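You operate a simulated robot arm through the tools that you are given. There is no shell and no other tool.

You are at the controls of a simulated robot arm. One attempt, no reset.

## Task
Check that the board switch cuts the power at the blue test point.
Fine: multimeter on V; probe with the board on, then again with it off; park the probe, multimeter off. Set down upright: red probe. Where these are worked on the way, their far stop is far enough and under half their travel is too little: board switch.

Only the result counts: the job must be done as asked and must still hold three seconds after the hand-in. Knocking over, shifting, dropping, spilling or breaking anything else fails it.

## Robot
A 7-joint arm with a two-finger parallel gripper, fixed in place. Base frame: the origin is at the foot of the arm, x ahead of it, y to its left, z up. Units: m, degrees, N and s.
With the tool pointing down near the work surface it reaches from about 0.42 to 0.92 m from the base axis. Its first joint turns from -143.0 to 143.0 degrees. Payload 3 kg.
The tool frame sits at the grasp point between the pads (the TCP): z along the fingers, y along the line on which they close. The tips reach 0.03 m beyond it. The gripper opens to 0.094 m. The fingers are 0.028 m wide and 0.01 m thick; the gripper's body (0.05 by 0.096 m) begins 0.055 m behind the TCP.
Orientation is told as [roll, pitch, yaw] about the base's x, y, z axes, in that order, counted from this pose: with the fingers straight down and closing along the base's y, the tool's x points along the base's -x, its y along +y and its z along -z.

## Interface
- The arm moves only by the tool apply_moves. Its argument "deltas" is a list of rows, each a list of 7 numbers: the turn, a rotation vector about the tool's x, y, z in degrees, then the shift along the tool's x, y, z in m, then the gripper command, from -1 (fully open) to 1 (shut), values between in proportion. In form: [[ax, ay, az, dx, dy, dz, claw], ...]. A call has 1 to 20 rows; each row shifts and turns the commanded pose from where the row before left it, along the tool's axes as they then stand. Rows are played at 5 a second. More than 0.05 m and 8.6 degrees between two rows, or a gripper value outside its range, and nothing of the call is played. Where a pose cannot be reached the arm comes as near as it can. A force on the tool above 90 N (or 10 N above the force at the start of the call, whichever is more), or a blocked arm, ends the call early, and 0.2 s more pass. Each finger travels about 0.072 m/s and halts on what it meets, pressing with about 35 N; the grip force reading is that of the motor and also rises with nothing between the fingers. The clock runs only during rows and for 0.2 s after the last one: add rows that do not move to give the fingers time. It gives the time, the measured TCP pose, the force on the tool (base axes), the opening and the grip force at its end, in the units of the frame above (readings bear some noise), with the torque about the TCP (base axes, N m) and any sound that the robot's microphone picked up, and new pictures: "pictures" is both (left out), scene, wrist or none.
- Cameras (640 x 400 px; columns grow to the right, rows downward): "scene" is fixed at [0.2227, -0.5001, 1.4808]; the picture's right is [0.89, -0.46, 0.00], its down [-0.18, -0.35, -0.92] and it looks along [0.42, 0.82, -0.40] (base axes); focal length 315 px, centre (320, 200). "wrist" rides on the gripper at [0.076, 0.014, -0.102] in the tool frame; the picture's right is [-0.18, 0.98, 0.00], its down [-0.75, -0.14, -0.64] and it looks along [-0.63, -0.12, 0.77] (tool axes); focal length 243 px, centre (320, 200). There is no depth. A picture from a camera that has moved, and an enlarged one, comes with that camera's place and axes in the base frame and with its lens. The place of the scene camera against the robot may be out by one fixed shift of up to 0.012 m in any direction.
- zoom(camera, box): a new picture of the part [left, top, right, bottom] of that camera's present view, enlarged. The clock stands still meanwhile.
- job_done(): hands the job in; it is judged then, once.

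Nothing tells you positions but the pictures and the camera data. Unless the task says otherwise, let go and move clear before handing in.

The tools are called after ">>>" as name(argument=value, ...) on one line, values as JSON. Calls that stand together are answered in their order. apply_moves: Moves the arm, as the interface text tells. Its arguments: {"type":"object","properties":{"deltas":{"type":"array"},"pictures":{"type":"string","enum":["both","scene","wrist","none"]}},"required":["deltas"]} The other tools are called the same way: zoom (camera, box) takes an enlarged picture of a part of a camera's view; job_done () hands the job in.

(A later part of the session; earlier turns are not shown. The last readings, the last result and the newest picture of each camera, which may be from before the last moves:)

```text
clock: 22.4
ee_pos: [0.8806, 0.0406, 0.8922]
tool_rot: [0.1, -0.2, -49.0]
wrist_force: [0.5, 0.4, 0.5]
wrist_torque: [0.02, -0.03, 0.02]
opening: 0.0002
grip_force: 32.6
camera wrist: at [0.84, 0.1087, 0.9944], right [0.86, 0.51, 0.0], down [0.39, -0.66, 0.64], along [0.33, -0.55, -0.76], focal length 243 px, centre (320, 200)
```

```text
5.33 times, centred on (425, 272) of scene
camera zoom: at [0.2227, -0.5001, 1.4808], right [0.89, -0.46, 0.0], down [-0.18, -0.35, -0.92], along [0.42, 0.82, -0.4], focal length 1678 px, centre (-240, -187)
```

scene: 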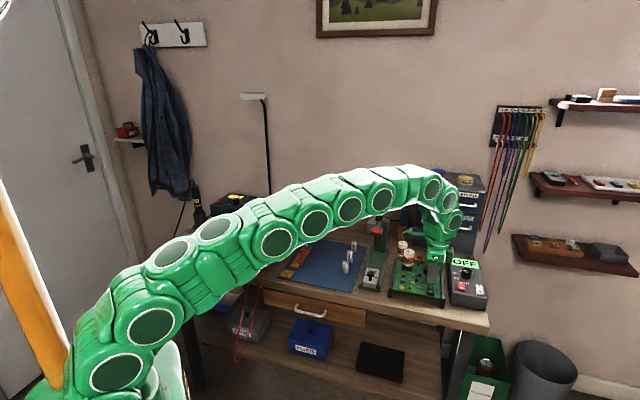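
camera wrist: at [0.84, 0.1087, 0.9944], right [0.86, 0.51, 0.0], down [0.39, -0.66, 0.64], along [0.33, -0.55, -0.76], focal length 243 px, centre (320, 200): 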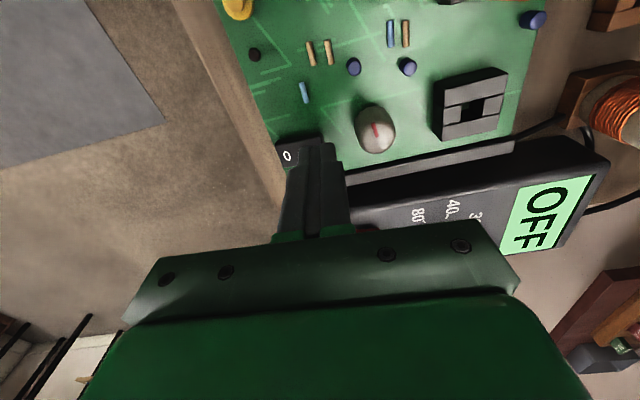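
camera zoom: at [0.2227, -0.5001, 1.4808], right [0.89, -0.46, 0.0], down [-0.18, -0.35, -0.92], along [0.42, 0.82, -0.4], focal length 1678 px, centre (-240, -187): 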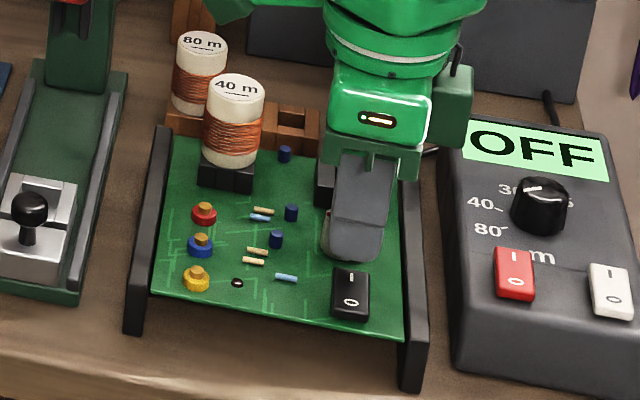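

The fingertips are right above the I end, clear of the knob. I'll press down gradually and watch the force.

>>> apply_moves(deltas=[[0, 0, 0, 0, 0, 0.006, 1], [0, 0, 0, 0, 0, 0.005, 1], [0, 0, 0, 0, 0, 0.002, 1], [0, 0, 0, 0, 0, 0.002, 1], [0, 0, 0, 0, 0, 0, 1]], pictures="none")

>>> zoom(camera="wrist", box=[220, 30, 380, 200])

>>> zoom(camera="scene", box=[385, 235, 465, 310])

```text
clock: 23.6
ee_pos: [0.8809, 0.0418, 0.8778]
tool_rot: [0.1, -0.2, -49.1]
wrist_force: [-0.3, -0.4, -0.1]
wrist_torque: [0.0, 0.02, 0.01]
opening: 0.0
grip_force: 33.0
```

```text
2.35 times, centred on (300, 115) of wrist
camera zoom: at [0.8403, 0.1085, 0.9789], right [0.86, 0.51, 0.0], down [0.39, -0.66, 0.64], along [0.33, -0.55, -0.77], focal length 571 px, centre (367, 400)
```

zoom: 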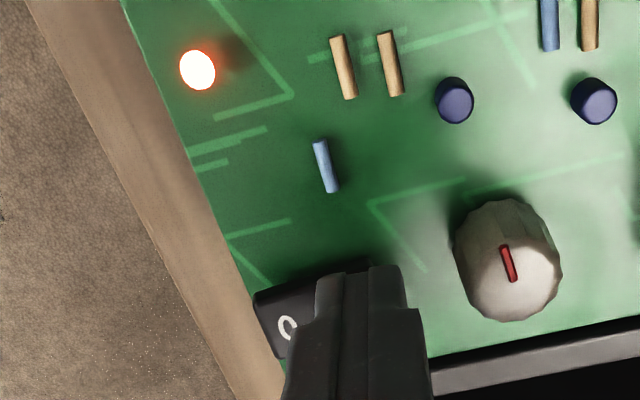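

```text
5.33 times, centred on (425, 272) of scene
camera zoom: at [0.2227, -0.5001, 1.4808], right [0.89, -0.46, 0.0], down [-0.18, -0.35, -0.92], along [0.42, 0.82, -0.4], focal length 1678 px, centre (-240, -187)
```

zoom: 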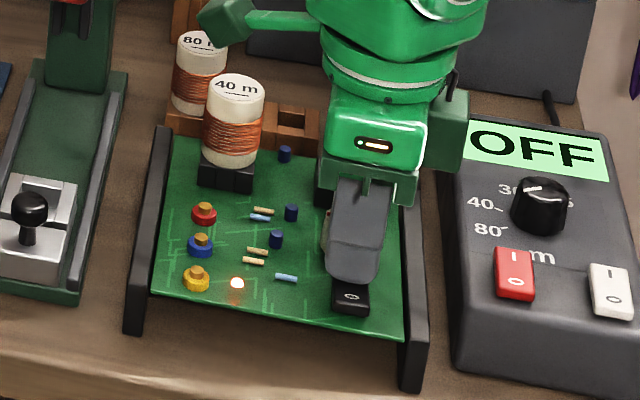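

The LED lit, so the board is on. I'll press a little further to make sure the rocker reaches its stop.

>>> apply_moves(deltas=[[0, 0, 0, 0, 0, 0.0015, 1], [0, 0, 0, 0, 0, 0, 1]], pictures="none")

```text
clock: 24.2
ee_pos: [0.8811, 0.04, 0.8764]
tool_rot: [0.2, -0.2, -49.1]
wrist_force: [5.1, 1.7, 9.4]
wrist_torque: [-0.12, -0.14, 0.04]
opening: 0.0
grip_force: 32.7
```

I'm now feeling about 9 N upward, so the rocker is at its stop. I'll lift off and check that the switch holds.

>>> apply_moves(deltas=[[0, 0, 0, 0, 0, -0.02, 1], [0, 0, 0, 0, 0, -0.04, 1], [0, 0, 0, 0, 0, -0.04, 1], [0, 0, 0, 0, 0, 0, 1]], pictures="both")

>>> zoom(camera="wrist", box=[260, 0, 360, 130])

>>> zoom(camera="scene", box=[395, 265, 450, 305])

```text
clock: 25.2
ee_pos: [0.8776, 0.0424, 0.975]
tool_rot: [0.1, 0.0, -49.0]
wrist_force: [0.4, 0.5, -0.1]
wrist_torque: [-0.02, 0.0, 0.01]
opening: 0.0
grip_force: 33.1
camera wrist: at [0.8384, 0.1087, 1.0777], right [0.86, 0.51, 0.0], down [0.39, -0.66, 0.64], along [0.33, -0.55, -0.77], focal length 243 px, centre (320, 200)
```

scene: 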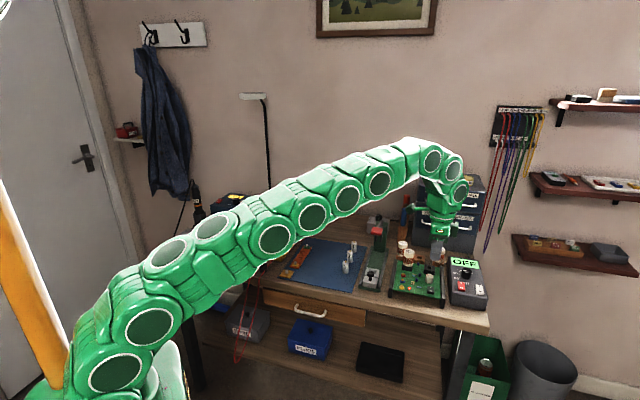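
wrist: 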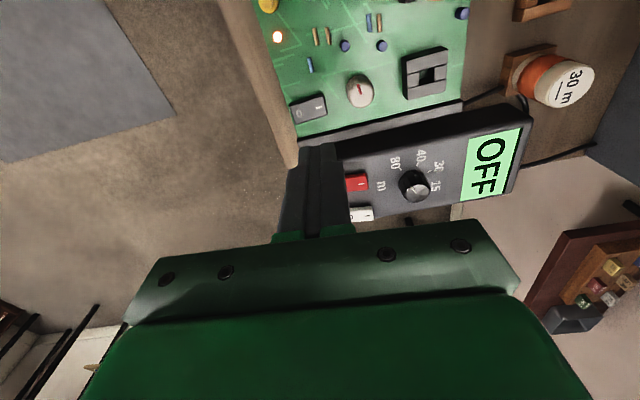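

```text
3.08 times, centred on (310, 65) of wrist
camera zoom: at [0.8384, 0.1087, 1.0777], right [0.86, 0.51, 0.0], down [0.39, -0.66, 0.64], along [0.33, -0.55, -0.77], focal length 746 px, centre (351, 615)
```

zoom: 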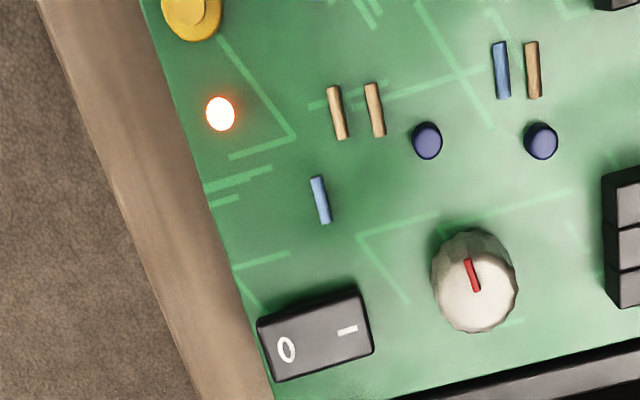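

```text
10.00 times, centred on (422, 285) of scene
camera zoom: at [0.2227, -0.5001, 1.4808], right [0.89, -0.46, 0.0], down [-0.18, -0.35, -0.92], along [0.42, 0.82, -0.4], focal length 3147 px, centre (-705, -650)
```

zoom: 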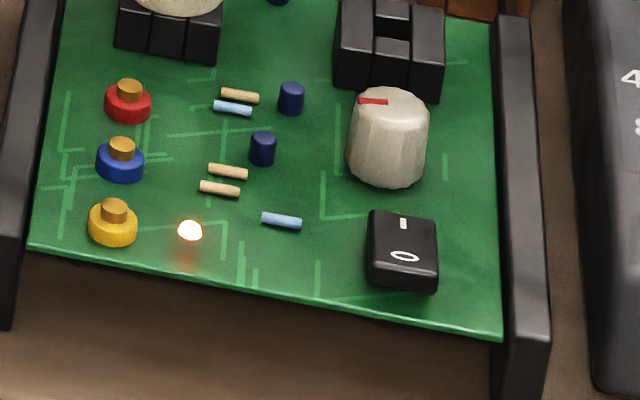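

The board is on, the LED is lit and nothing else shifted. Next I get a clean close view of the blue test point to fix its exact position.

>>> apply_moves(deltas=[[0, 0, -7, 0, 0, -0.005, 1], [0, 0, -7, 0, 0, -0.005, 1], [0, 0, -7, 0, 0, -0.005, 1], [0, 0, -7, 0, 0, -0.005, 1], [0, 0, -7, 0, 0, -0.005, 1], [0, 0, -7, 0, 0, 0, 1], [0, 0, -7, 0, 0, 0, 1], [0, 0, 0, 0.026, 0.0227, 0, 1], [0, 0, 0, 0.026, 0.0227, 0, 1], [0, 0, 0, 0.026, 0.0227, 0, 1], [0, 0, 0, 0, 0, 0, 1], [0, 0, 0, 0, 0, 0, 1]], pictures="wrist")

>>> zoom(camera="wrist", box=[270, 70, 370, 150])

```text
clock: 27.8
ee_pos: [0.8023, 0.1093, 1.0003]
tool_rot: [-0.1, -0.3, 0.1]
wrist_force: [0.2, 0.5, -0.1]
wrist_torque: [0.01, -0.01, 0.03]
opening: 0.0001
grip_force: 33.4
camera wrist: at [0.7244, 0.1233, 1.1034], right [0.18, 0.98, 0.0], down [0.75, -0.14, 0.65], along [0.63, -0.12, -0.76], focal length 243 px, centre (320, 200)
```

wrist: 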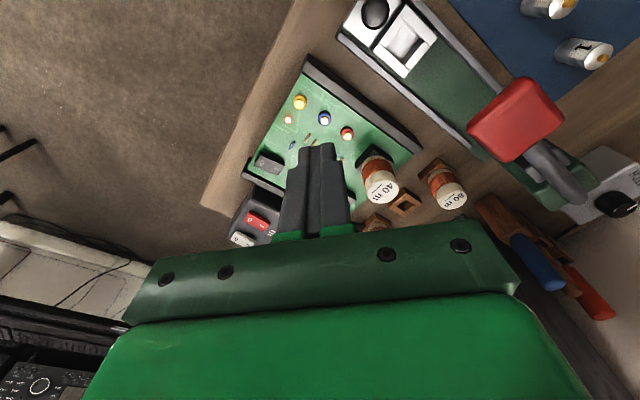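

```text
5.00 times, centred on (320, 110) of wrist
camera zoom: at [0.7244, 0.1233, 1.1034], right [0.18, 0.98, 0.0], down [0.75, -0.14, 0.65], along [0.63, -0.12, -0.76], focal length 1213 px, centre (320, 650)
```

zoom: 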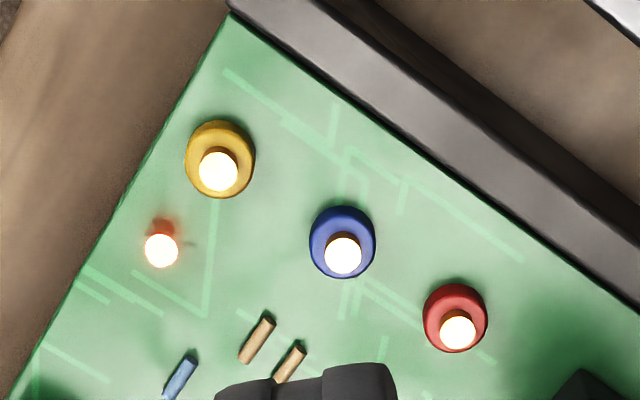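

I have a good view of the blue post at about (0.831, 0.108, 0.835–0.84). I'll take one more view from a rotated angle for better triangulation.

>>> apply_moves(deltas=[[0, 0, -8, 0, 0, 0, 1], [0, 0, -8, 0, 0, 0, 1], [0, 0, -8, 0, 0, 0, 1], [0, 0, -8, 0, 0, 0, 1], [0, 0, -8, 0, 0, 0, 1], [0, 0, 0, 0, 0, 0, 1], [0, 0, 0, 0, 0, 0, 1]], pictures="wrist")

>>> zoom(camera="wrist", box=[270, 70, 370, 150])

```text
clock: 29.4
ee_pos: [0.8009, 0.1103, 1.0009]
tool_rot: [-0.2, -0.1, 40.0]
wrist_force: [-0.2, 0.4, 0.4]
wrist_torque: [-0.02, 0.01, -0.02]
opening: 0.0
grip_force: 32.4
camera wrist: at [0.7331, 0.0727, 1.103], right [-0.49, 0.87, 0.0], down [0.67, 0.38, 0.64], along [0.56, 0.31, -0.76], focal length 243 px, centre (320, 200)
```

wrist: 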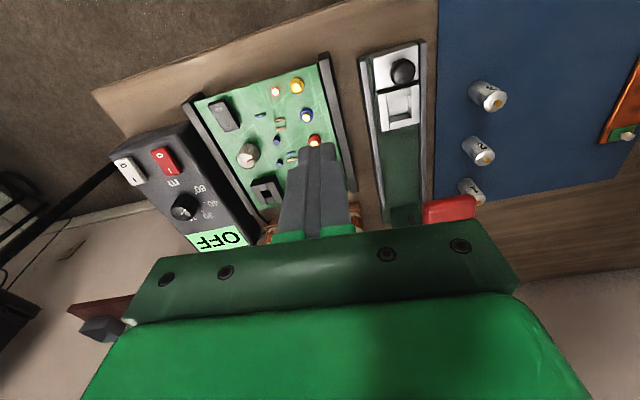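

```text
5.00 times, centred on (320, 110) of wrist
camera zoom: at [0.7331, 0.0727, 1.103], right [-0.49, 0.87, 0.0], down [0.67, 0.38, 0.64], along [0.56, 0.31, -0.76], focal length 1213 px, centre (320, 650)
```

zoom: 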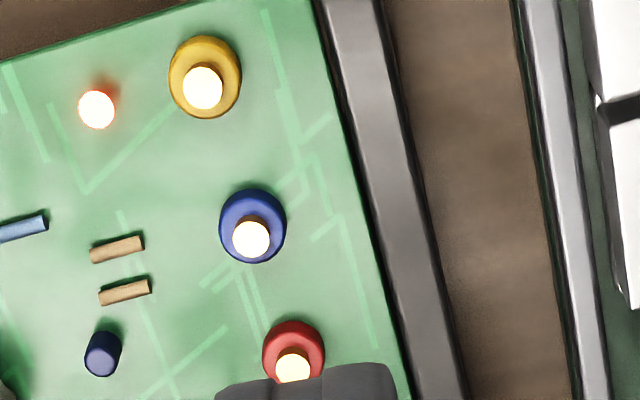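

Both views agree on the blue post's top at (0.8283, 0.1091, 0.8416), about 8 mm across. Now I travel to above the probe, keeping yaw 40° so that its wire will hang out between the fingers.

>>> apply_moves(deltas=[[0, 0, 0, 0, 0, -0.04, 0.5], [0, 0, 0, 0.0056, 0.0448, -0.004, 0], [0, 0, 0, 0.0056, 0.0448, -0.004, -0.3], [0, 0, 0, 0.0056, 0.0448, -0.004, -0.3], [0, 0, 0, 0.0056, 0.0448, -0.004, -0.3], [0, 0, 0, 0.0056, 0.0448, -0.004, -0.3], [0, 0, 0, 0.0056, 0.0448, -0.004, -0.3], [0, 0, 0, 0.0056, 0.0448, -0.004, -0.3], [0, 0, 0, 0.0056, 0.0448, -0.004, -0.3], [0, 0, 0, 0.0056, 0.0448, -0.004, -0.3], [0, 0, 0, 0.0056, 0.0448, -0.004, -0.3], [0, 0, 0, 0, 0, 0, -0.3], [0, 0, 0, 0, 0, 0, -0.3]], pictures="both")

>>> zoom(camera="wrist", box=[250, 30, 390, 170])

```text
clock: 32.2
ee_pos: [0.4669, 0.4148, 1.0783]
tool_rot: [-0.3, -0.1, 40.1]
wrist_force: [-0.4, 0.2, 0.2]
wrist_torque: [-0.02, -0.01, -0.05]
opening: 0.0609
grip_force: 0.1
camera wrist: at [0.3991, 0.3772, 1.1804], right [-0.49, 0.87, 0.0], down [0.67, 0.38, 0.64], along [0.56, 0.31, -0.76], focal length 243 px, centre (320, 200)
```

scene: 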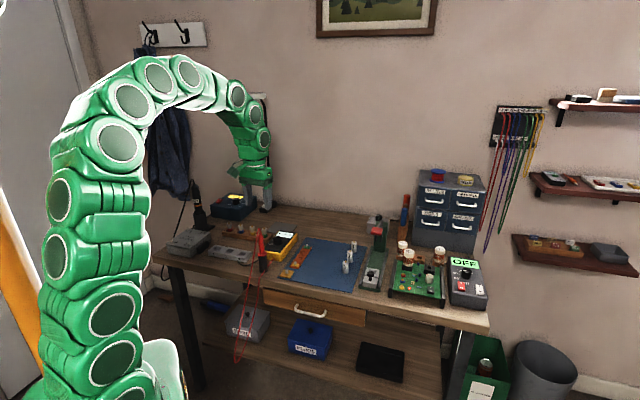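
wrist: 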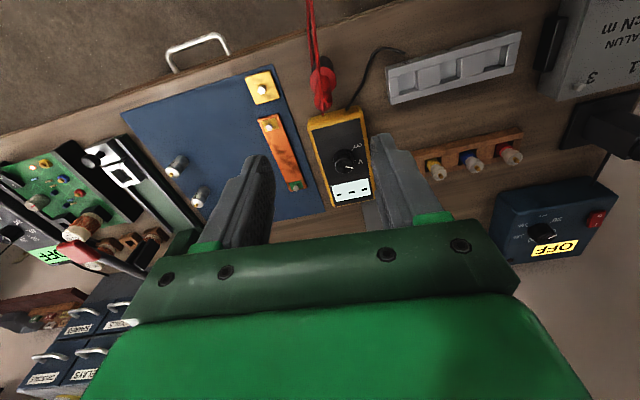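

```text
2.86 times, centred on (320, 100) of wrist
camera zoom: at [0.3991, 0.3772, 1.1804], right [-0.49, 0.87, 0.0], down [0.67, 0.38, 0.64], along [0.56, 0.31, -0.76], focal length 693 px, centre (320, 486)
```

zoom: 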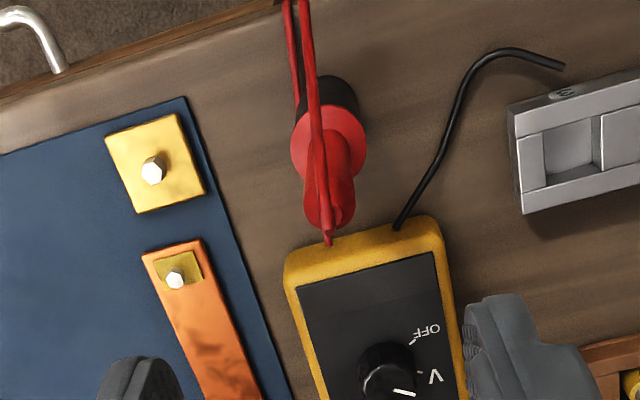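

The probe is in view and its wire drapes straight toward the camera, between the fingers. I'll zoom in tighter to locate its axis.

>>> zoom(camera="wrist", box=[295, 50, 350, 125])

```text
5.33 times, centred on (322, 88) of wrist
camera zoom: at [0.3991, 0.3772, 1.1804], right [-0.49, 0.87, 0.0], down [0.67, 0.38, 0.64], along [0.56, 0.31, -0.76], focal length 1294 px, centre (307, 800)
```

zoom: 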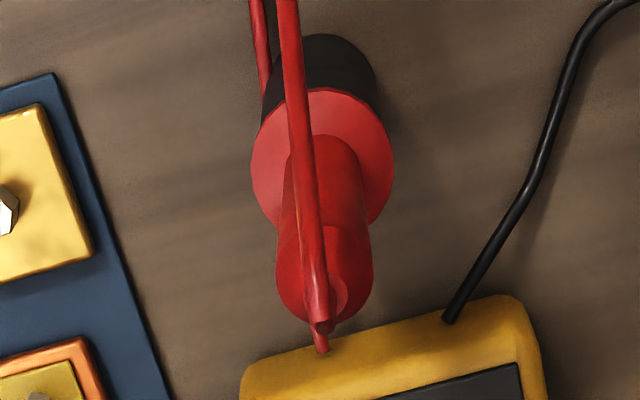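

The probe axis is about 3–4 mm toward +tool-y from my TCP. I'll correct that and descend partway, then check alignment again.

>>> apply_moves(deltas=[[0, 0, 0, 0.0016, 0.0036, 0.03, -0.3], [0, 0, 0, 0, 0, 0.03, -0.3], [0, 0, 0, 0, 0, 0.025, -0.3], [0, 0, 0, 0, 0, 0, -0.3], [0, 0, 0, 0, 0, 0, -0.3]], pictures="wrist")

>>> zoom(camera="wrist", box=[260, 50, 380, 170])

```text
clock: 33.4
ee_pos: [0.4662, 0.4173, 0.9921]
tool_rot: [-0.1, 0.0, 40.1]
wrist_force: [-0.4, 0.4, -0.3]
wrist_torque: [0.0, -0.01, 0.01]
opening: 0.0613
grip_force: 0.0
camera wrist: at [0.3982, 0.38, 1.0952], right [-0.49, 0.87, 0.0], down [0.67, 0.38, 0.64], along [0.56, 0.31, -0.77], focal length 243 px, centre (320, 200)
```

wrist: 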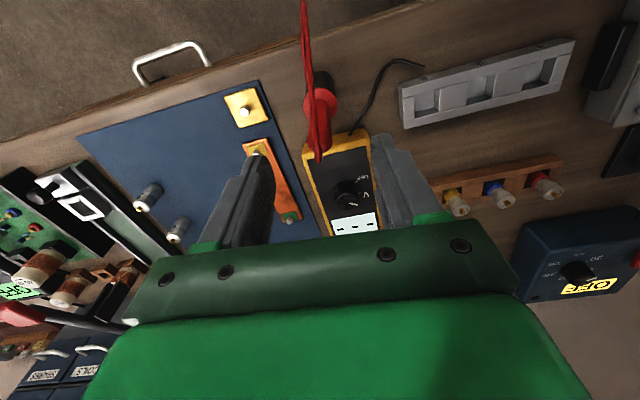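

```text
3.33 times, centred on (320, 110) of wrist
camera zoom: at [0.3982, 0.38, 1.0952], right [-0.49, 0.87, 0.0], down [0.67, 0.38, 0.64], along [0.56, 0.31, -0.77], focal length 809 px, centre (320, 500)
```

zoom: 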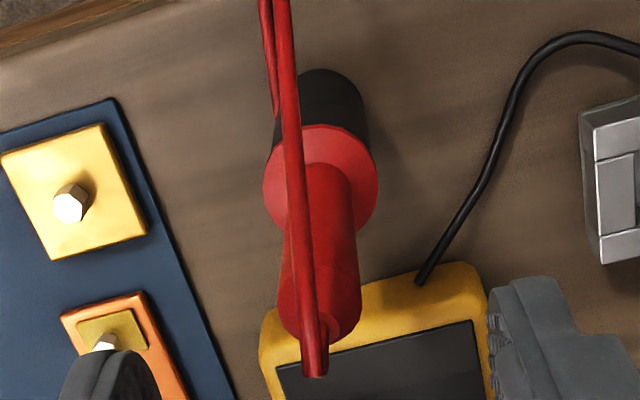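

The handle is centred between the fingers in the image. I'll descend so that the pads surround the handle just above the flange.

>>> apply_moves(deltas=[[0, 0, 0, 0.002, 0, 0.03, -0.3], [0, 0, 0, 0, 0, 0.03, -0.3], [0, 0, 0, 0, 0, 0.019, -0.3], [0, 0, 0, 0, 0, 0, -0.3], [0, 0, 0, 0, 0, 0, -0.3]], pictures="both")

>>> zoom(camera="wrist", box=[240, 80, 400, 230])

>>> zoom(camera="scene", box=[235, 200, 305, 280])

```text
clock: 34.6
ee_pos: [0.4648, 0.416, 0.9146]
tool_rot: [-0.2, -0.1, 40.0]
wrist_force: [0.7, 0.2, 0.0]
wrist_torque: [-0.01, 0.01, 0.01]
opening: 0.0611
grip_force: 0.1
camera wrist: at [0.397, 0.3785, 1.0166], right [-0.49, 0.87, 0.0], down [0.67, 0.38, 0.64], along [0.56, 0.31, -0.77], focal length 243 px, centre (320, 200)
```

scene: 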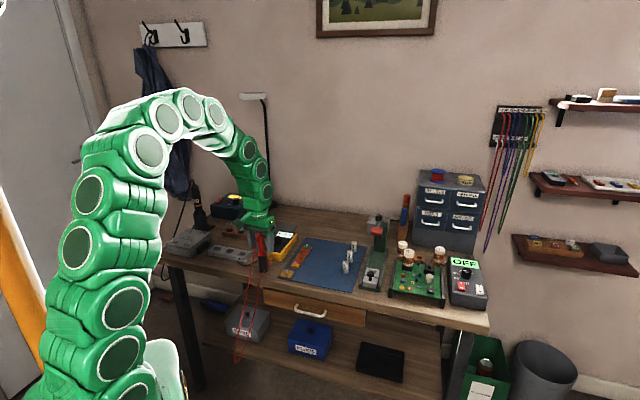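
wrist: 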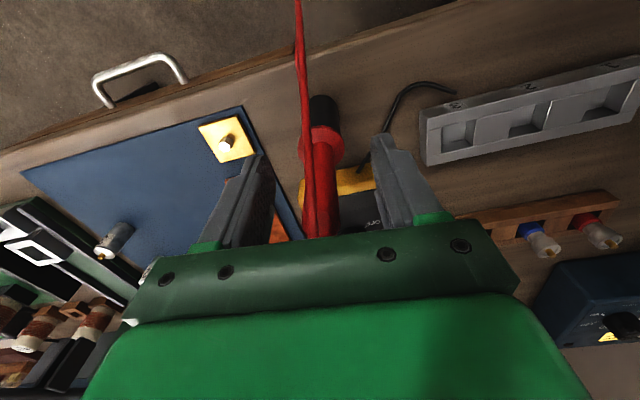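

```text
2.67 times, centred on (320, 155) of wrist
camera zoom: at [0.397, 0.3785, 1.0166], right [-0.49, 0.87, 0.0], down [0.67, 0.38, 0.64], along [0.56, 0.31, -0.77], focal length 647 px, centre (320, 320)
```

zoom: 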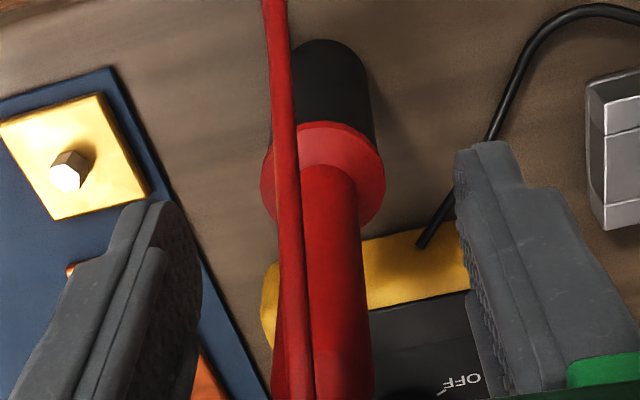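

```text
5.00 times, centred on (270, 240) of scene
camera zoom: at [0.2227, -0.5001, 1.4808], right [0.89, -0.46, 0.0], down [-0.18, -0.35, -0.92], along [0.42, 0.82, -0.4], focal length 1573 px, centre (570, 0)
```

zoom: 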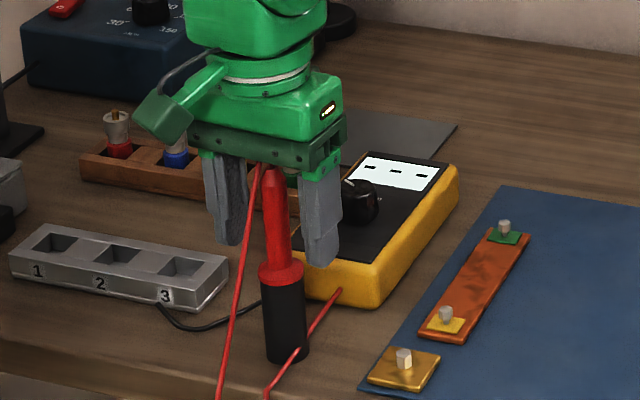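

The pads surround the handle, with the wire passing out between them. I'll nudge 0.7 mm and close the grip.

>>> apply_moves(deltas=[[0, 0, 0, 0, 0.0007, 0, -0.3], [0, 0, 0, 0, 0, 0, 0.2], [0, 0, 0, 0, 0, 0, 0.6], [0, 0, 0, 0, 0, 0, 0.9], [0, 0, 0, 0, 0, 0, 0.9]], pictures="both")

>>> zoom(camera="scene", box=[235, 200, 305, 280])

```text
clock: 35.8
ee_pos: [0.4651, 0.4164, 0.915]
tool_rot: [-0.2, -0.1, 40.0]
wrist_force: [-0.8, 0.5, 0.0]
wrist_torque: [0.0, 0.0, -0.01]
opening: 0.0167
grip_force: 35.3
camera wrist: at [0.397, 0.379, 1.0169], right [-0.49, 0.87, 0.0], down [0.67, 0.38, 0.64], along [0.56, 0.31, -0.77], focal length 243 px, centre (320, 200)
```

scene: 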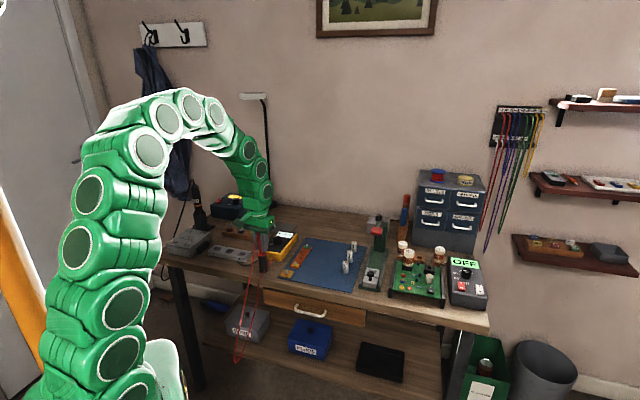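
wrist: 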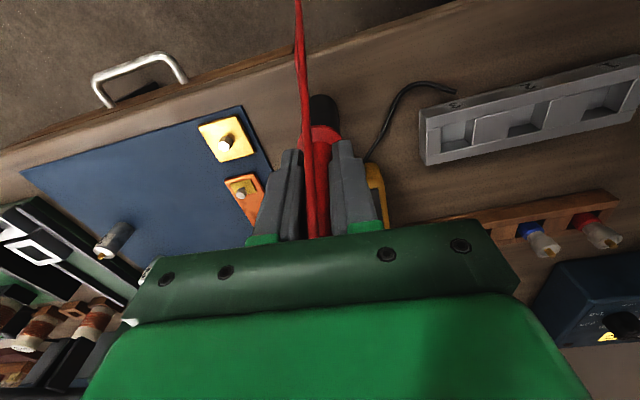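

```text
5.00 times, centred on (270, 240) of scene
camera zoom: at [0.2227, -0.5001, 1.4808], right [0.89, -0.46, 0.0], down [-0.18, -0.35, -0.92], along [0.42, 0.82, -0.4], focal length 1573 px, centre (570, 0)
```

zoom: 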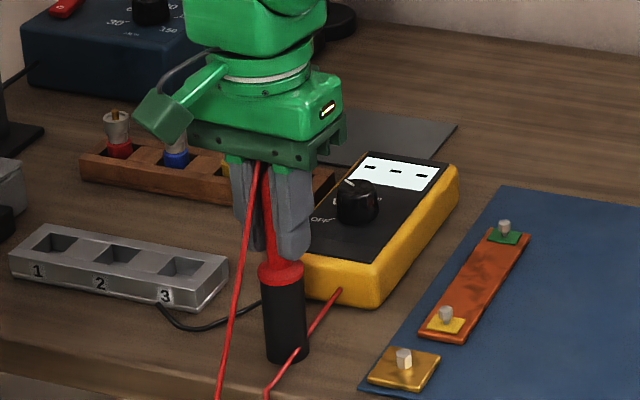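

The probe is gripped (16.7 mm) with no side load. I'll lift it straight up slowly and check that it leaves the holder cleanly.

>>> apply_moves(deltas=[[0, 0, 0, 0, 0, -0.01, 0.9], [0, 0, 0, 0, 0, -0.02, 0.9], [0, 0, 0, 0, 0, -0.03, 0.9], [0, 0, 0, 0, 0, -0.03, 0.9], [0, 0, 0, 0, 0, -0.03, 0.9], [0, 0, 0, 0, 0, 0, 0.9]], pictures="both")

>>> zoom(camera="scene", box=[225, 180, 315, 280])

>>> zoom(camera="wrist", box=[260, 60, 380, 200])

```text
clock: 37.2
ee_pos: [0.465, 0.4188, 1.0352]
tool_rot: [-0.2, -0.2, 39.9]
wrist_force: [-0.9, -0.5, -0.1]
wrist_torque: [0.0, 0.01, 0.0]
opening: 0.017
grip_force: 35.2
camera wrist: at [0.3969, 0.3811, 1.1375], right [-0.49, 0.87, 0.0], down [0.67, 0.38, 0.64], along [0.56, 0.31, -0.76], focal length 243 px, centre (320, 200)
```

scene: 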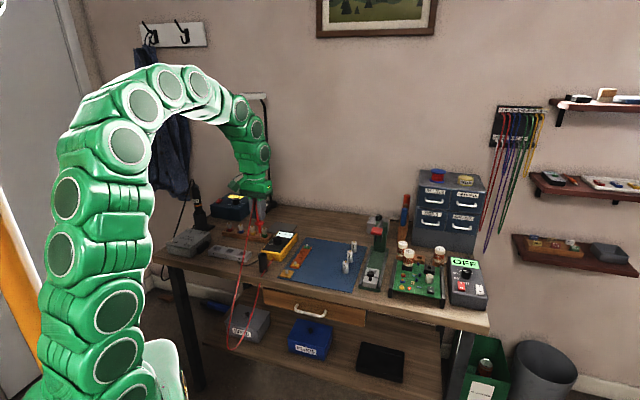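
wrist: 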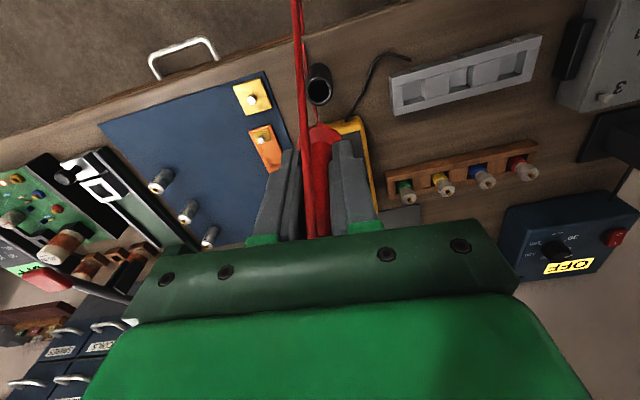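

```text
4.00 times, centred on (270, 230) of scene
camera zoom: at [0.2227, -0.5001, 1.4808], right [0.89, -0.46, 0.0], down [-0.18, -0.35, -0.92], along [0.42, 0.82, -0.4], focal length 1259 px, centre (520, 80)
```

zoom: 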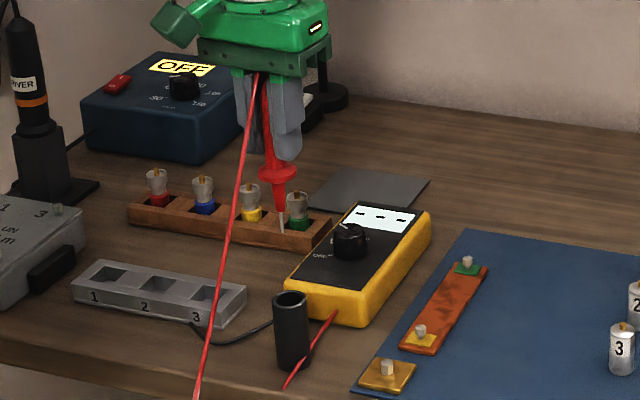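

```text
2.86 times, centred on (320, 130) of wrist
camera zoom: at [0.3969, 0.3811, 1.1375], right [-0.49, 0.87, 0.0], down [0.67, 0.38, 0.64], along [0.56, 0.31, -0.76], focal length 693 px, centre (320, 400)
```

zoom: 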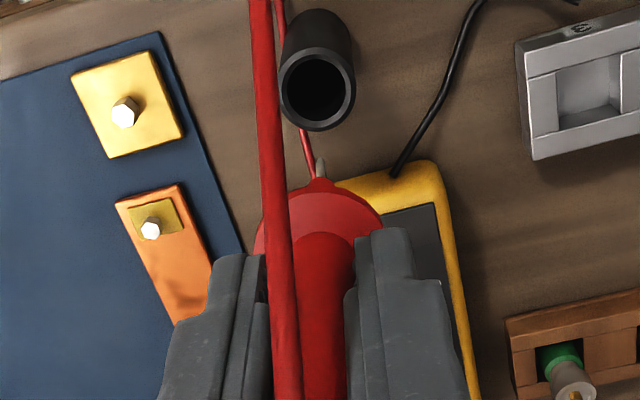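

The probe came out cleanly, with its tip about 105 mm below the TCP and the holder still standing. Now I carry it over to the board above the blue post.

>>> apply_moves(deltas=[[0, 0, 0, -0.0072, -0.0428, 0, 0.9], [0, 0, 0, -0.0072, -0.0428, 0, 0.9], [0, 0, 0, -0.0072, -0.0428, 0, 0.9], [0, 0, 0, -0.0072, -0.0428, 0, 0.9], [0, 0, 0, -0.0072, -0.0428, 0, 0.9], [0, 0, 0, -0.0072, -0.0428, 0, 0.9], [0, 0, 0, -0.0072, -0.0428, 0, 0.9], [0, 0, 0, -0.0072, -0.0428, 0, 0.9], [0, 0, 0, -0.0072, -0.0428, 0, 0.9], [0, 0, 0, -0.0072, -0.0428, 0, 0.9], [0, 0, 0, -0.0072, -0.0428, 0, 0.9], [0, 0, 0, 0, 0, 0, 0.9], [0, 0, 0, 0, 0, 0, 0.9]], pictures="both")

>>> zoom(camera="wrist", box=[250, 60, 390, 180])

>>> zoom(camera="scene", box=[385, 190, 465, 310])

```text
clock: 40.0
ee_pos: [0.8301, 0.1108, 1.0333]
tool_rot: [-0.2, 0.0, 40.0]
wrist_force: [-0.6, 0.6, 0.0]
wrist_torque: [-0.03, 0.01, 0.02]
opening: 0.0169
grip_force: 35.4
camera wrist: at [0.7613, 0.073, 1.1362], right [-0.49, 0.87, 0.0], down [0.67, 0.38, 0.64], along [0.56, 0.31, -0.76], focal length 243 px, centre (320, 200)
```

scene: 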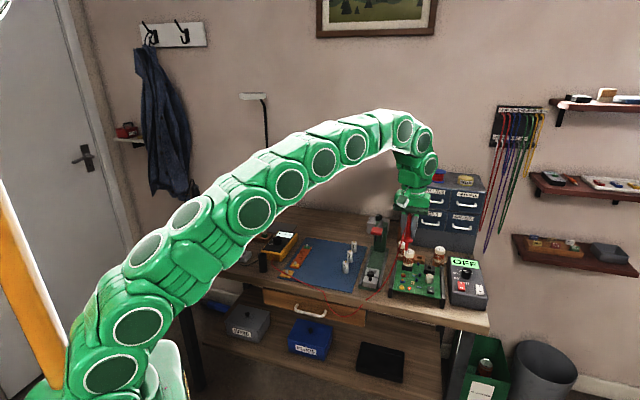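
wrist: 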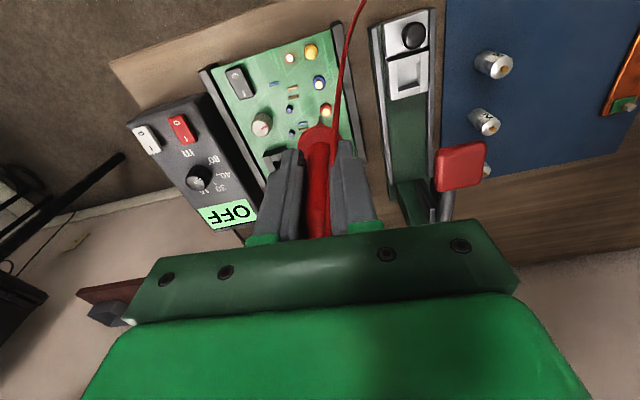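

```text
3.33 times, centred on (320, 120) of wrist
camera zoom: at [0.7613, 0.073, 1.1362], right [-0.49, 0.87, 0.0], down [0.67, 0.38, 0.64], along [0.56, 0.31, -0.76], focal length 809 px, centre (320, 467)
```

zoom: 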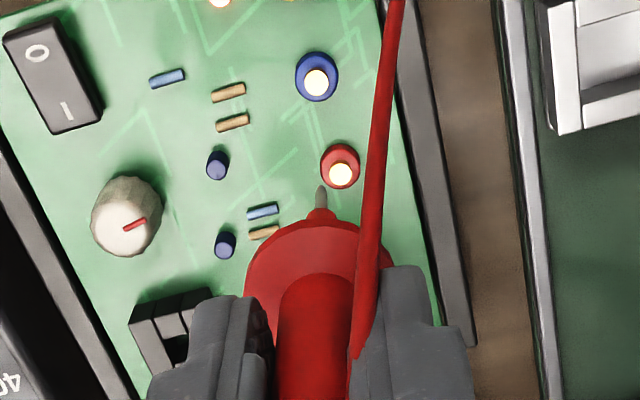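

```text
3.33 times, centred on (425, 250) of scene
camera zoom: at [0.2227, -0.5001, 1.4808], right [0.89, -0.46, 0.0], down [-0.18, -0.35, -0.92], along [0.42, 0.82, -0.4], focal length 1049 px, centre (-30, 33)
```

zoom: 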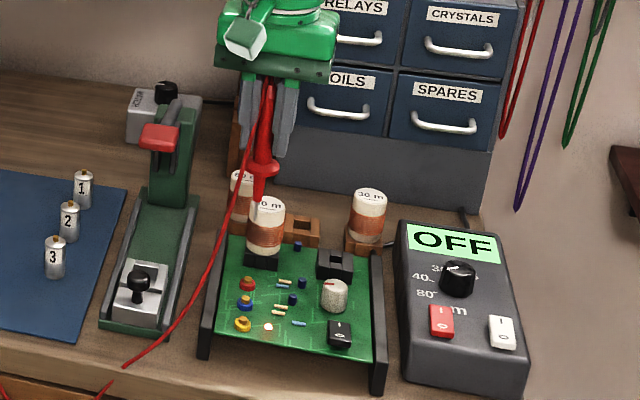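

The tip is close above the blue post laterally. I'll shift 2 mm and descend until the tip is about 13 mm above the post, then check alignment.

>>> apply_moves(deltas=[[0, 0, 0, 0.0023, -0.0007, 0.03, 0.9], [0, 0, 0, 0, 0, 0.03, 0.9], [0, 0, 0, 0, 0, 0.014, 0.9], [0, 0, 0, 0, 0, 0, 0.9], [0, 0, 0, 0, 0, 0, 0.9]], pictures="both")

>>> zoom(camera="wrist", box=[270, 70, 370, 150])

>>> zoom(camera="scene", box=[390, 240, 440, 300])

```text
clock: 41.2
ee_pos: [0.8269, 0.1083, 0.9625]
tool_rot: [-0.1, -0.1, 40.1]
wrist_force: [0.0, -0.6, -0.5]
wrist_torque: [-0.02, -0.03, -0.01]
opening: 0.0167
grip_force: 34.6
camera wrist: at [0.7581, 0.0702, 1.0648], right [-0.49, 0.87, 0.0], down [0.67, 0.38, 0.64], along [0.56, 0.31, -0.77], focal length 243 px, centre (320, 200)
```

scene: 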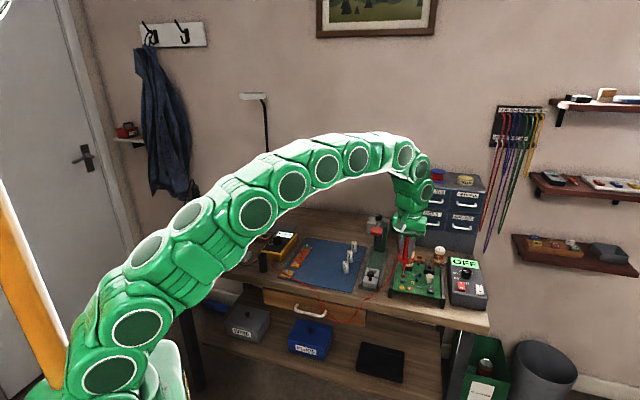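
wrist: 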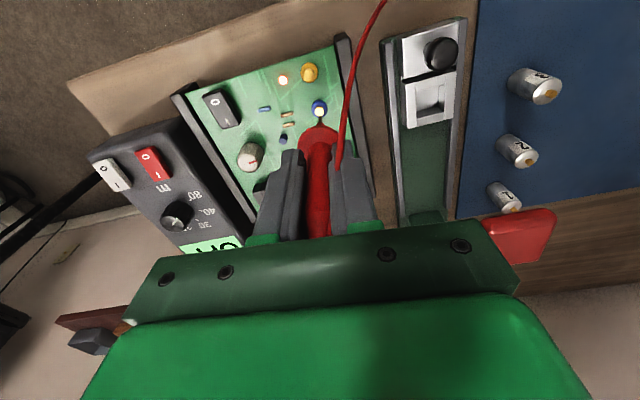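

```text
5.00 times, centred on (320, 110) of wrist
camera zoom: at [0.7581, 0.0702, 1.0648], right [-0.49, 0.87, 0.0], down [0.67, 0.38, 0.64], along [0.56, 0.31, -0.77], focal length 1213 px, centre (320, 650)
```

zoom: 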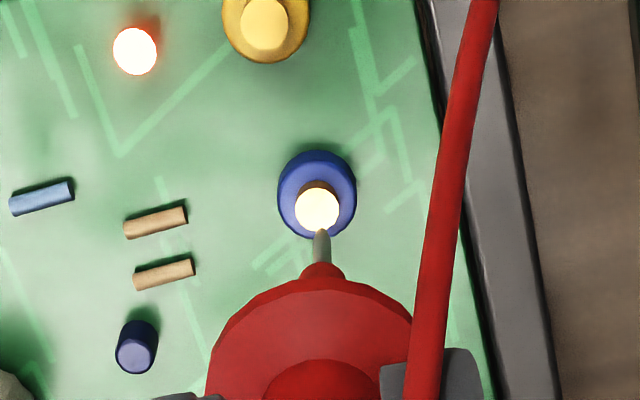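

```text
6.67 times, centred on (415, 270) of scene
camera zoom: at [0.2227, -0.5001, 1.4808], right [0.89, -0.46, 0.0], down [-0.18, -0.35, -0.92], along [0.42, 0.82, -0.4], focal length 2098 px, centre (-313, -267)
```

zoom: 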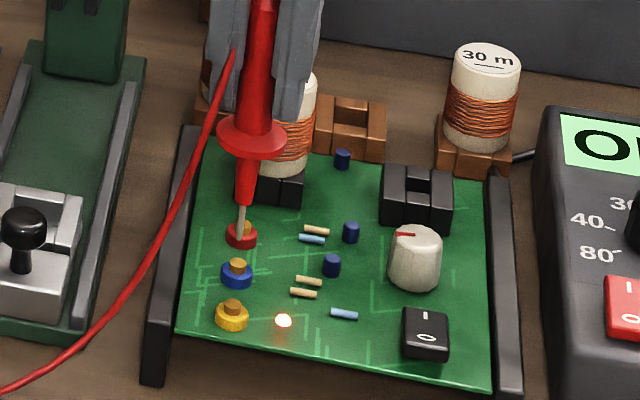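

The tip is roughly 20 mm above the post and about 3–4 mm short in x. I'll correct that and descend another 12 mm for a final alignment check.

>>> apply_moves(deltas=[[0, 0, 0, -0.003, -0.0011, 0.006, 0.9], [0, 0, 0, 0, 0, 0.006, 0.9], [0, 0, 0, 0, 0, 0, 0.9], [0, 0, 0, 0, 0, 0, 0.9]], pictures="wrist")

>>> zoom(camera="wrist", box=[290, 90, 350, 140])

>>> zoom(camera="scene", box=[390, 255, 425, 290])

```text
clock: 42.2
ee_pos: [0.8295, 0.1084, 0.9529]
tool_rot: [-0.2, -0.1, 40.0]
wrist_force: [0.8, -0.4, -1.1]
wrist_torque: [0.02, 0.01, 0.02]
opening: 0.0169
grip_force: 34.8
camera wrist: at [0.762, 0.0704, 1.0544], right [-0.49, 0.87, 0.0], down [0.67, 0.38, 0.64], along [0.56, 0.31, -0.77], focal length 243 px, centre (320, 200)
```

wrist: 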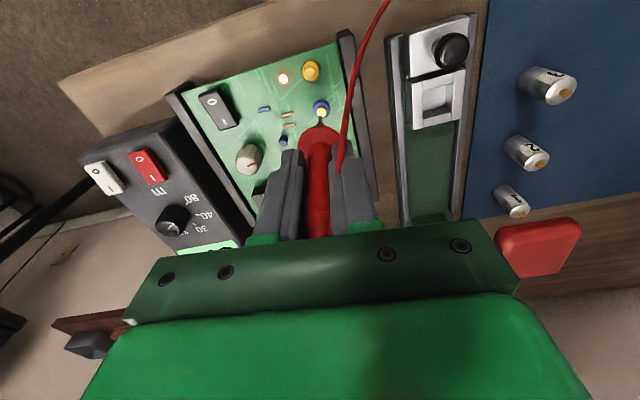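

```text
8.00 times, centred on (320, 115) of wrist
camera zoom: at [0.762, 0.0704, 1.0544], right [-0.49, 0.87, 0.0], down [0.67, 0.38, 0.64], along [0.56, 0.31, -0.77], focal length 1941 px, centre (320, 880)
```

zoom: 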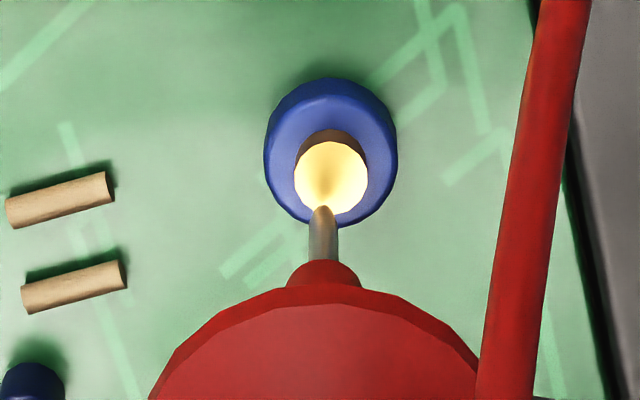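

```text
11.43 times, centred on (408, 272) of scene
camera zoom: at [0.2227, -0.5001, 1.4808], right [0.89, -0.46, 0.0], down [-0.18, -0.35, -0.92], along [0.42, 0.82, -0.4], focal length 3596 px, centre (-680, -629)
```

zoom: 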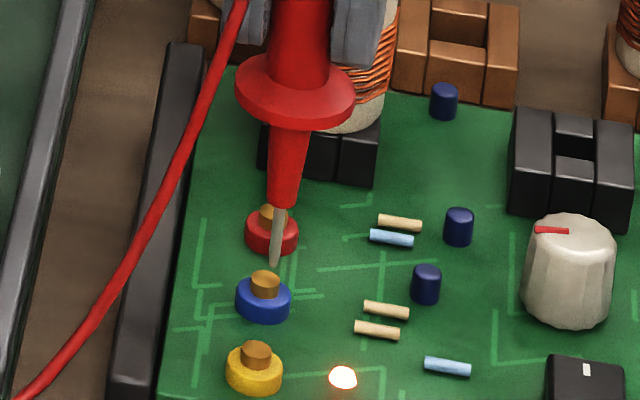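

The tip is now only a few millimetres above the blue post and within about 1–2 mm of its centre. I'll make a small correction and descend in small steps, watching for contact.

>>> apply_moves(deltas=[[0, 0, 0, 0.0006, 0.0008, 0.001, 0.9], [0, 0, 0, 0, 0, 0.0015, 0.9], [0, 0, 0, 0, 0, 0.0015, 0.9], [0, 0, 0, 0, 0, 0, 0.9]], pictures="scene")

>>> zoom(camera="wrist", box=[290, 90, 350, 140])

>>> zoom(camera="scene", box=[390, 255, 425, 290])

>>> zoom(camera="scene", box=[255, 220, 310, 270])

```text
clock: 43.2
ee_pos: [0.8291, 0.1077, 0.9491]
tool_rot: [-0.2, -0.2, 40.1]
wrist_force: [-4.0, 3.0, 22.4]
wrist_torque: [0.25, 0.31, -0.01]
opening: 0.0169
grip_force: 35.0
```

scene: 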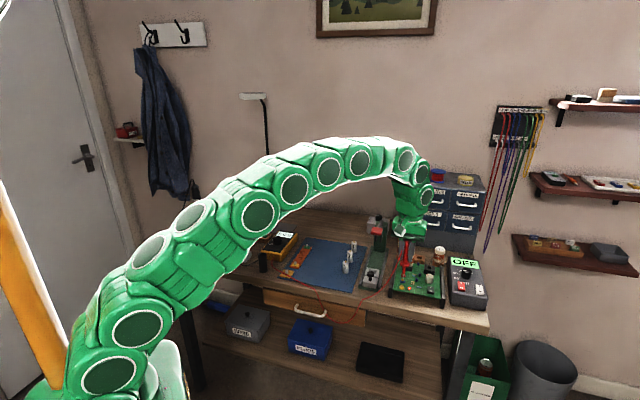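

```text
8.00 times, centred on (320, 115) of wrist
camera zoom: at [0.7608, 0.0703, 1.0509], right [-0.49, 0.87, 0.0], down [0.66, 0.38, 0.65], along [0.56, 0.31, -0.76], focal length 1941 px, centre (320, 880)
```

zoom: 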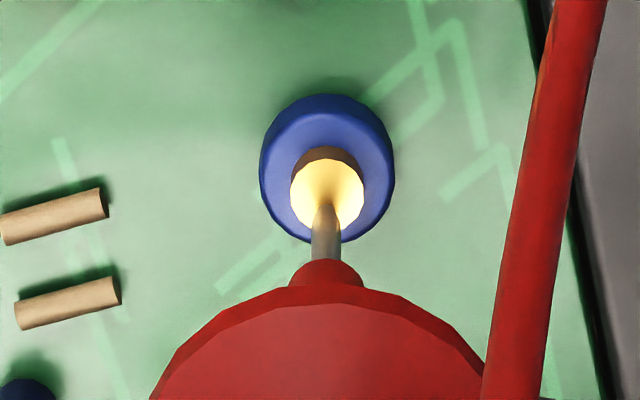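

```text
11.43 times, centred on (408, 272) of scene
camera zoom: at [0.2227, -0.5001, 1.4808], right [0.89, -0.46, 0.0], down [-0.18, -0.35, -0.92], along [0.42, 0.82, -0.4], focal length 3596 px, centre (-680, -629)
```

zoom: 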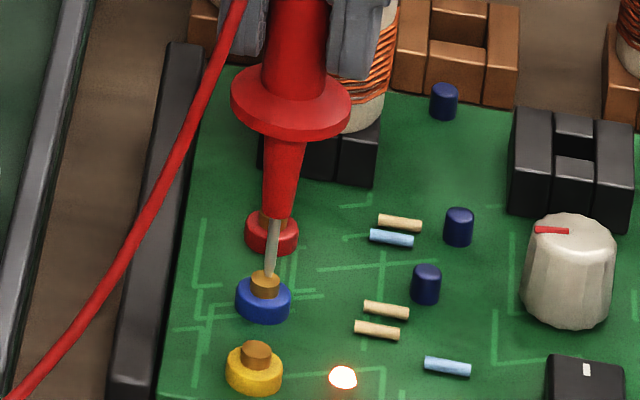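

```text
8.00 times, centred on (282, 245) of scene
camera zoom: at [0.2227, -0.5001, 1.4808], right [0.89, -0.46, 0.0], down [-0.18, -0.35, -0.92], along [0.42, 0.82, -0.4], focal length 2517 px, centre (620, -160)
```

zoom: 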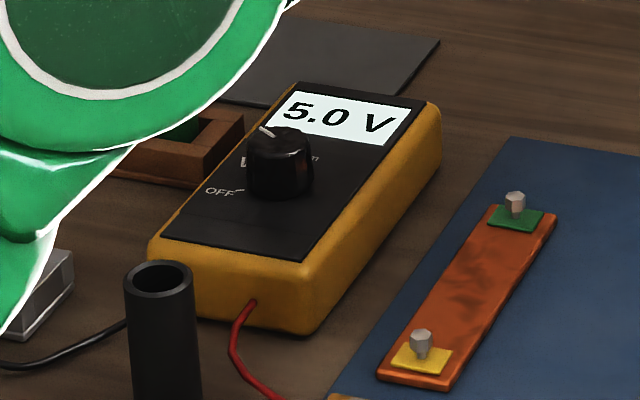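

Contact: the multimeter reads 5.0 V with the board on. I'll ease the pressure slightly and hold about a second so that the reading counts.

>>> apply_moves(deltas=[[0, 0, 0, 0, 0, -0.0006, 0.9], [0, 0, 0, 0, 0, 0, 0.9], [0, 0, 0, 0, 0, 0, 0.9], [0, 0, 0, 0, 0, 0, 0.9], [0, 0, 0, 0, 0, 0, 0.9]], pictures="none")

>>> zoom(camera="scene", box=[255, 220, 310, 270])

```text
clock: 44.4
ee_pos: [0.8266, 0.1072, 0.9482]
tool_rot: [-0.2, -0.1, 40.0]
wrist_force: [2.7, 1.6, 22.0]
wrist_torque: [0.32, -0.31, 0.01]
opening: 0.0169
grip_force: 35.1
```

```text
8.00 times, centred on (282, 245) of scene
camera zoom: at [0.2227, -0.5001, 1.4808], right [0.89, -0.46, 0.0], down [-0.18, -0.35, -0.92], along [0.42, 0.82, -0.4], focal length 2517 px, centre (620, -160)
```

zoom: 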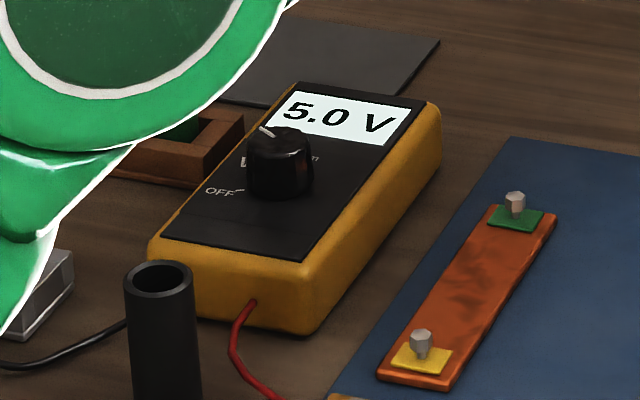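

The first measurement is done: 5.0 V. Next I lift and move the probe over the rocker, to press its O end with the (insulated-target) probe tip, which saves parking it in between. First I'll hover and look.

>>> apply_moves(deltas=[[0, 0, 0, 0, 0, -0.02, 0.9], [0, 0, 0, 0, 0, -0.03, 0.9], [0, 0, 0, 0.0095, -0.0288, 0, 0.9], [0, 0, 0, 0.0095, -0.0288, 0, 0.9], [0, 0, 0, 0.0095, -0.0288, 0, 0.9], [0, 0, 0, 0, 0, 0, 0.9], [0, 0, 0, 0, 0, 0, 0.9]], pictures="both")

>>> zoom(camera="wrist", box=[270, 70, 370, 150])

>>> zoom(camera="scene", box=[395, 245, 450, 305])

```text
clock: 46.0
ee_pos: [0.8594, 0.0217, 0.9986]
tool_rot: [-0.2, -0.1, 40.1]
wrist_force: [-0.7, 0.0, -1.1]
wrist_torque: [-0.03, -0.02, -0.01]
opening: 0.0166
grip_force: 34.9
camera wrist: at [0.7918, -0.0157, 1.1001], right [-0.49, 0.87, 0.0], down [0.67, 0.38, 0.64], along [0.56, 0.31, -0.76], focal length 243 px, centre (320, 200)
```

scene: 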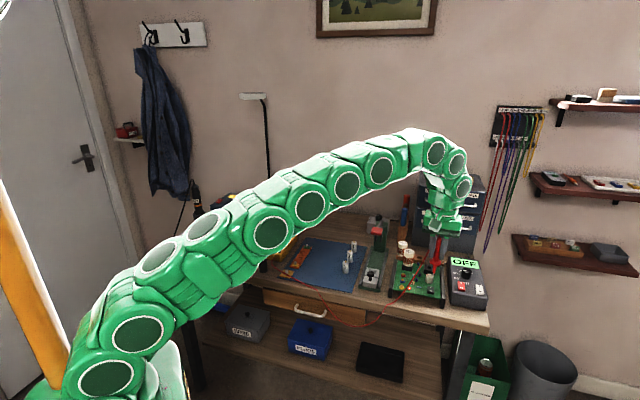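
wrist: 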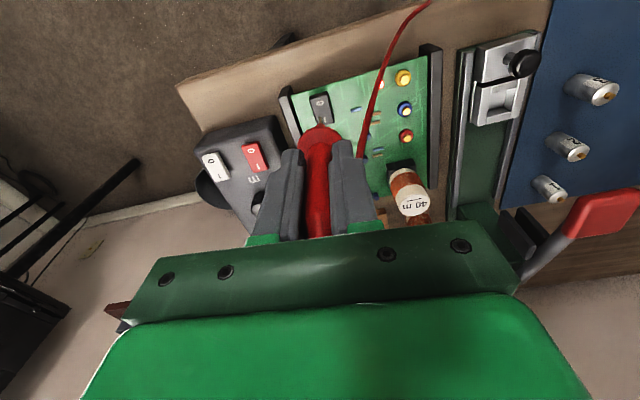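

```text
5.00 times, centred on (320, 110) of wrist
camera zoom: at [0.7918, -0.0157, 1.1001], right [-0.49, 0.87, 0.0], down [0.67, 0.38, 0.64], along [0.56, 0.31, -0.76], focal length 1213 px, centre (320, 650)
```

zoom: 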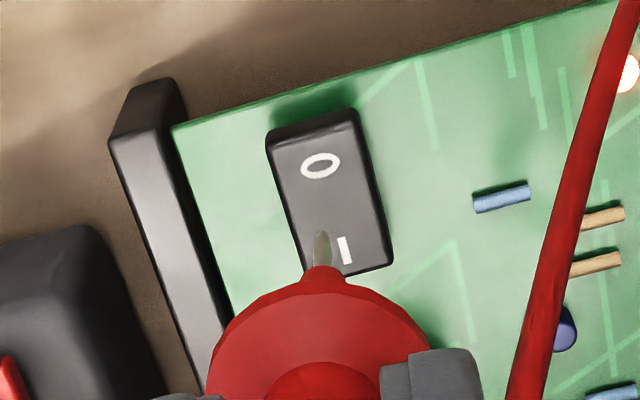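

```text
6.67 times, centred on (422, 275) of scene
camera zoom: at [0.2227, -0.5001, 1.4808], right [0.89, -0.46, 0.0], down [-0.18, -0.35, -0.92], along [0.42, 0.82, -0.4], focal length 2098 px, centre (-363, -300)
```

zoom: 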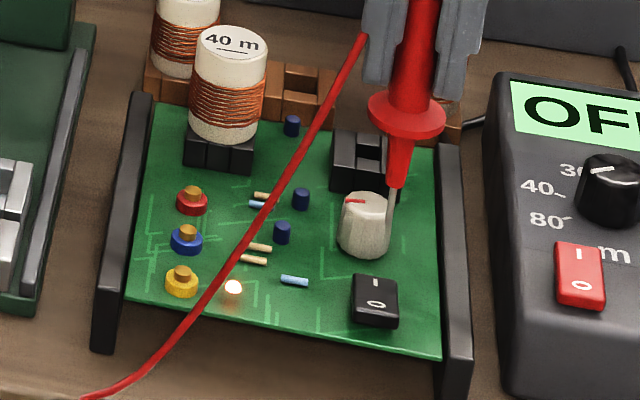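

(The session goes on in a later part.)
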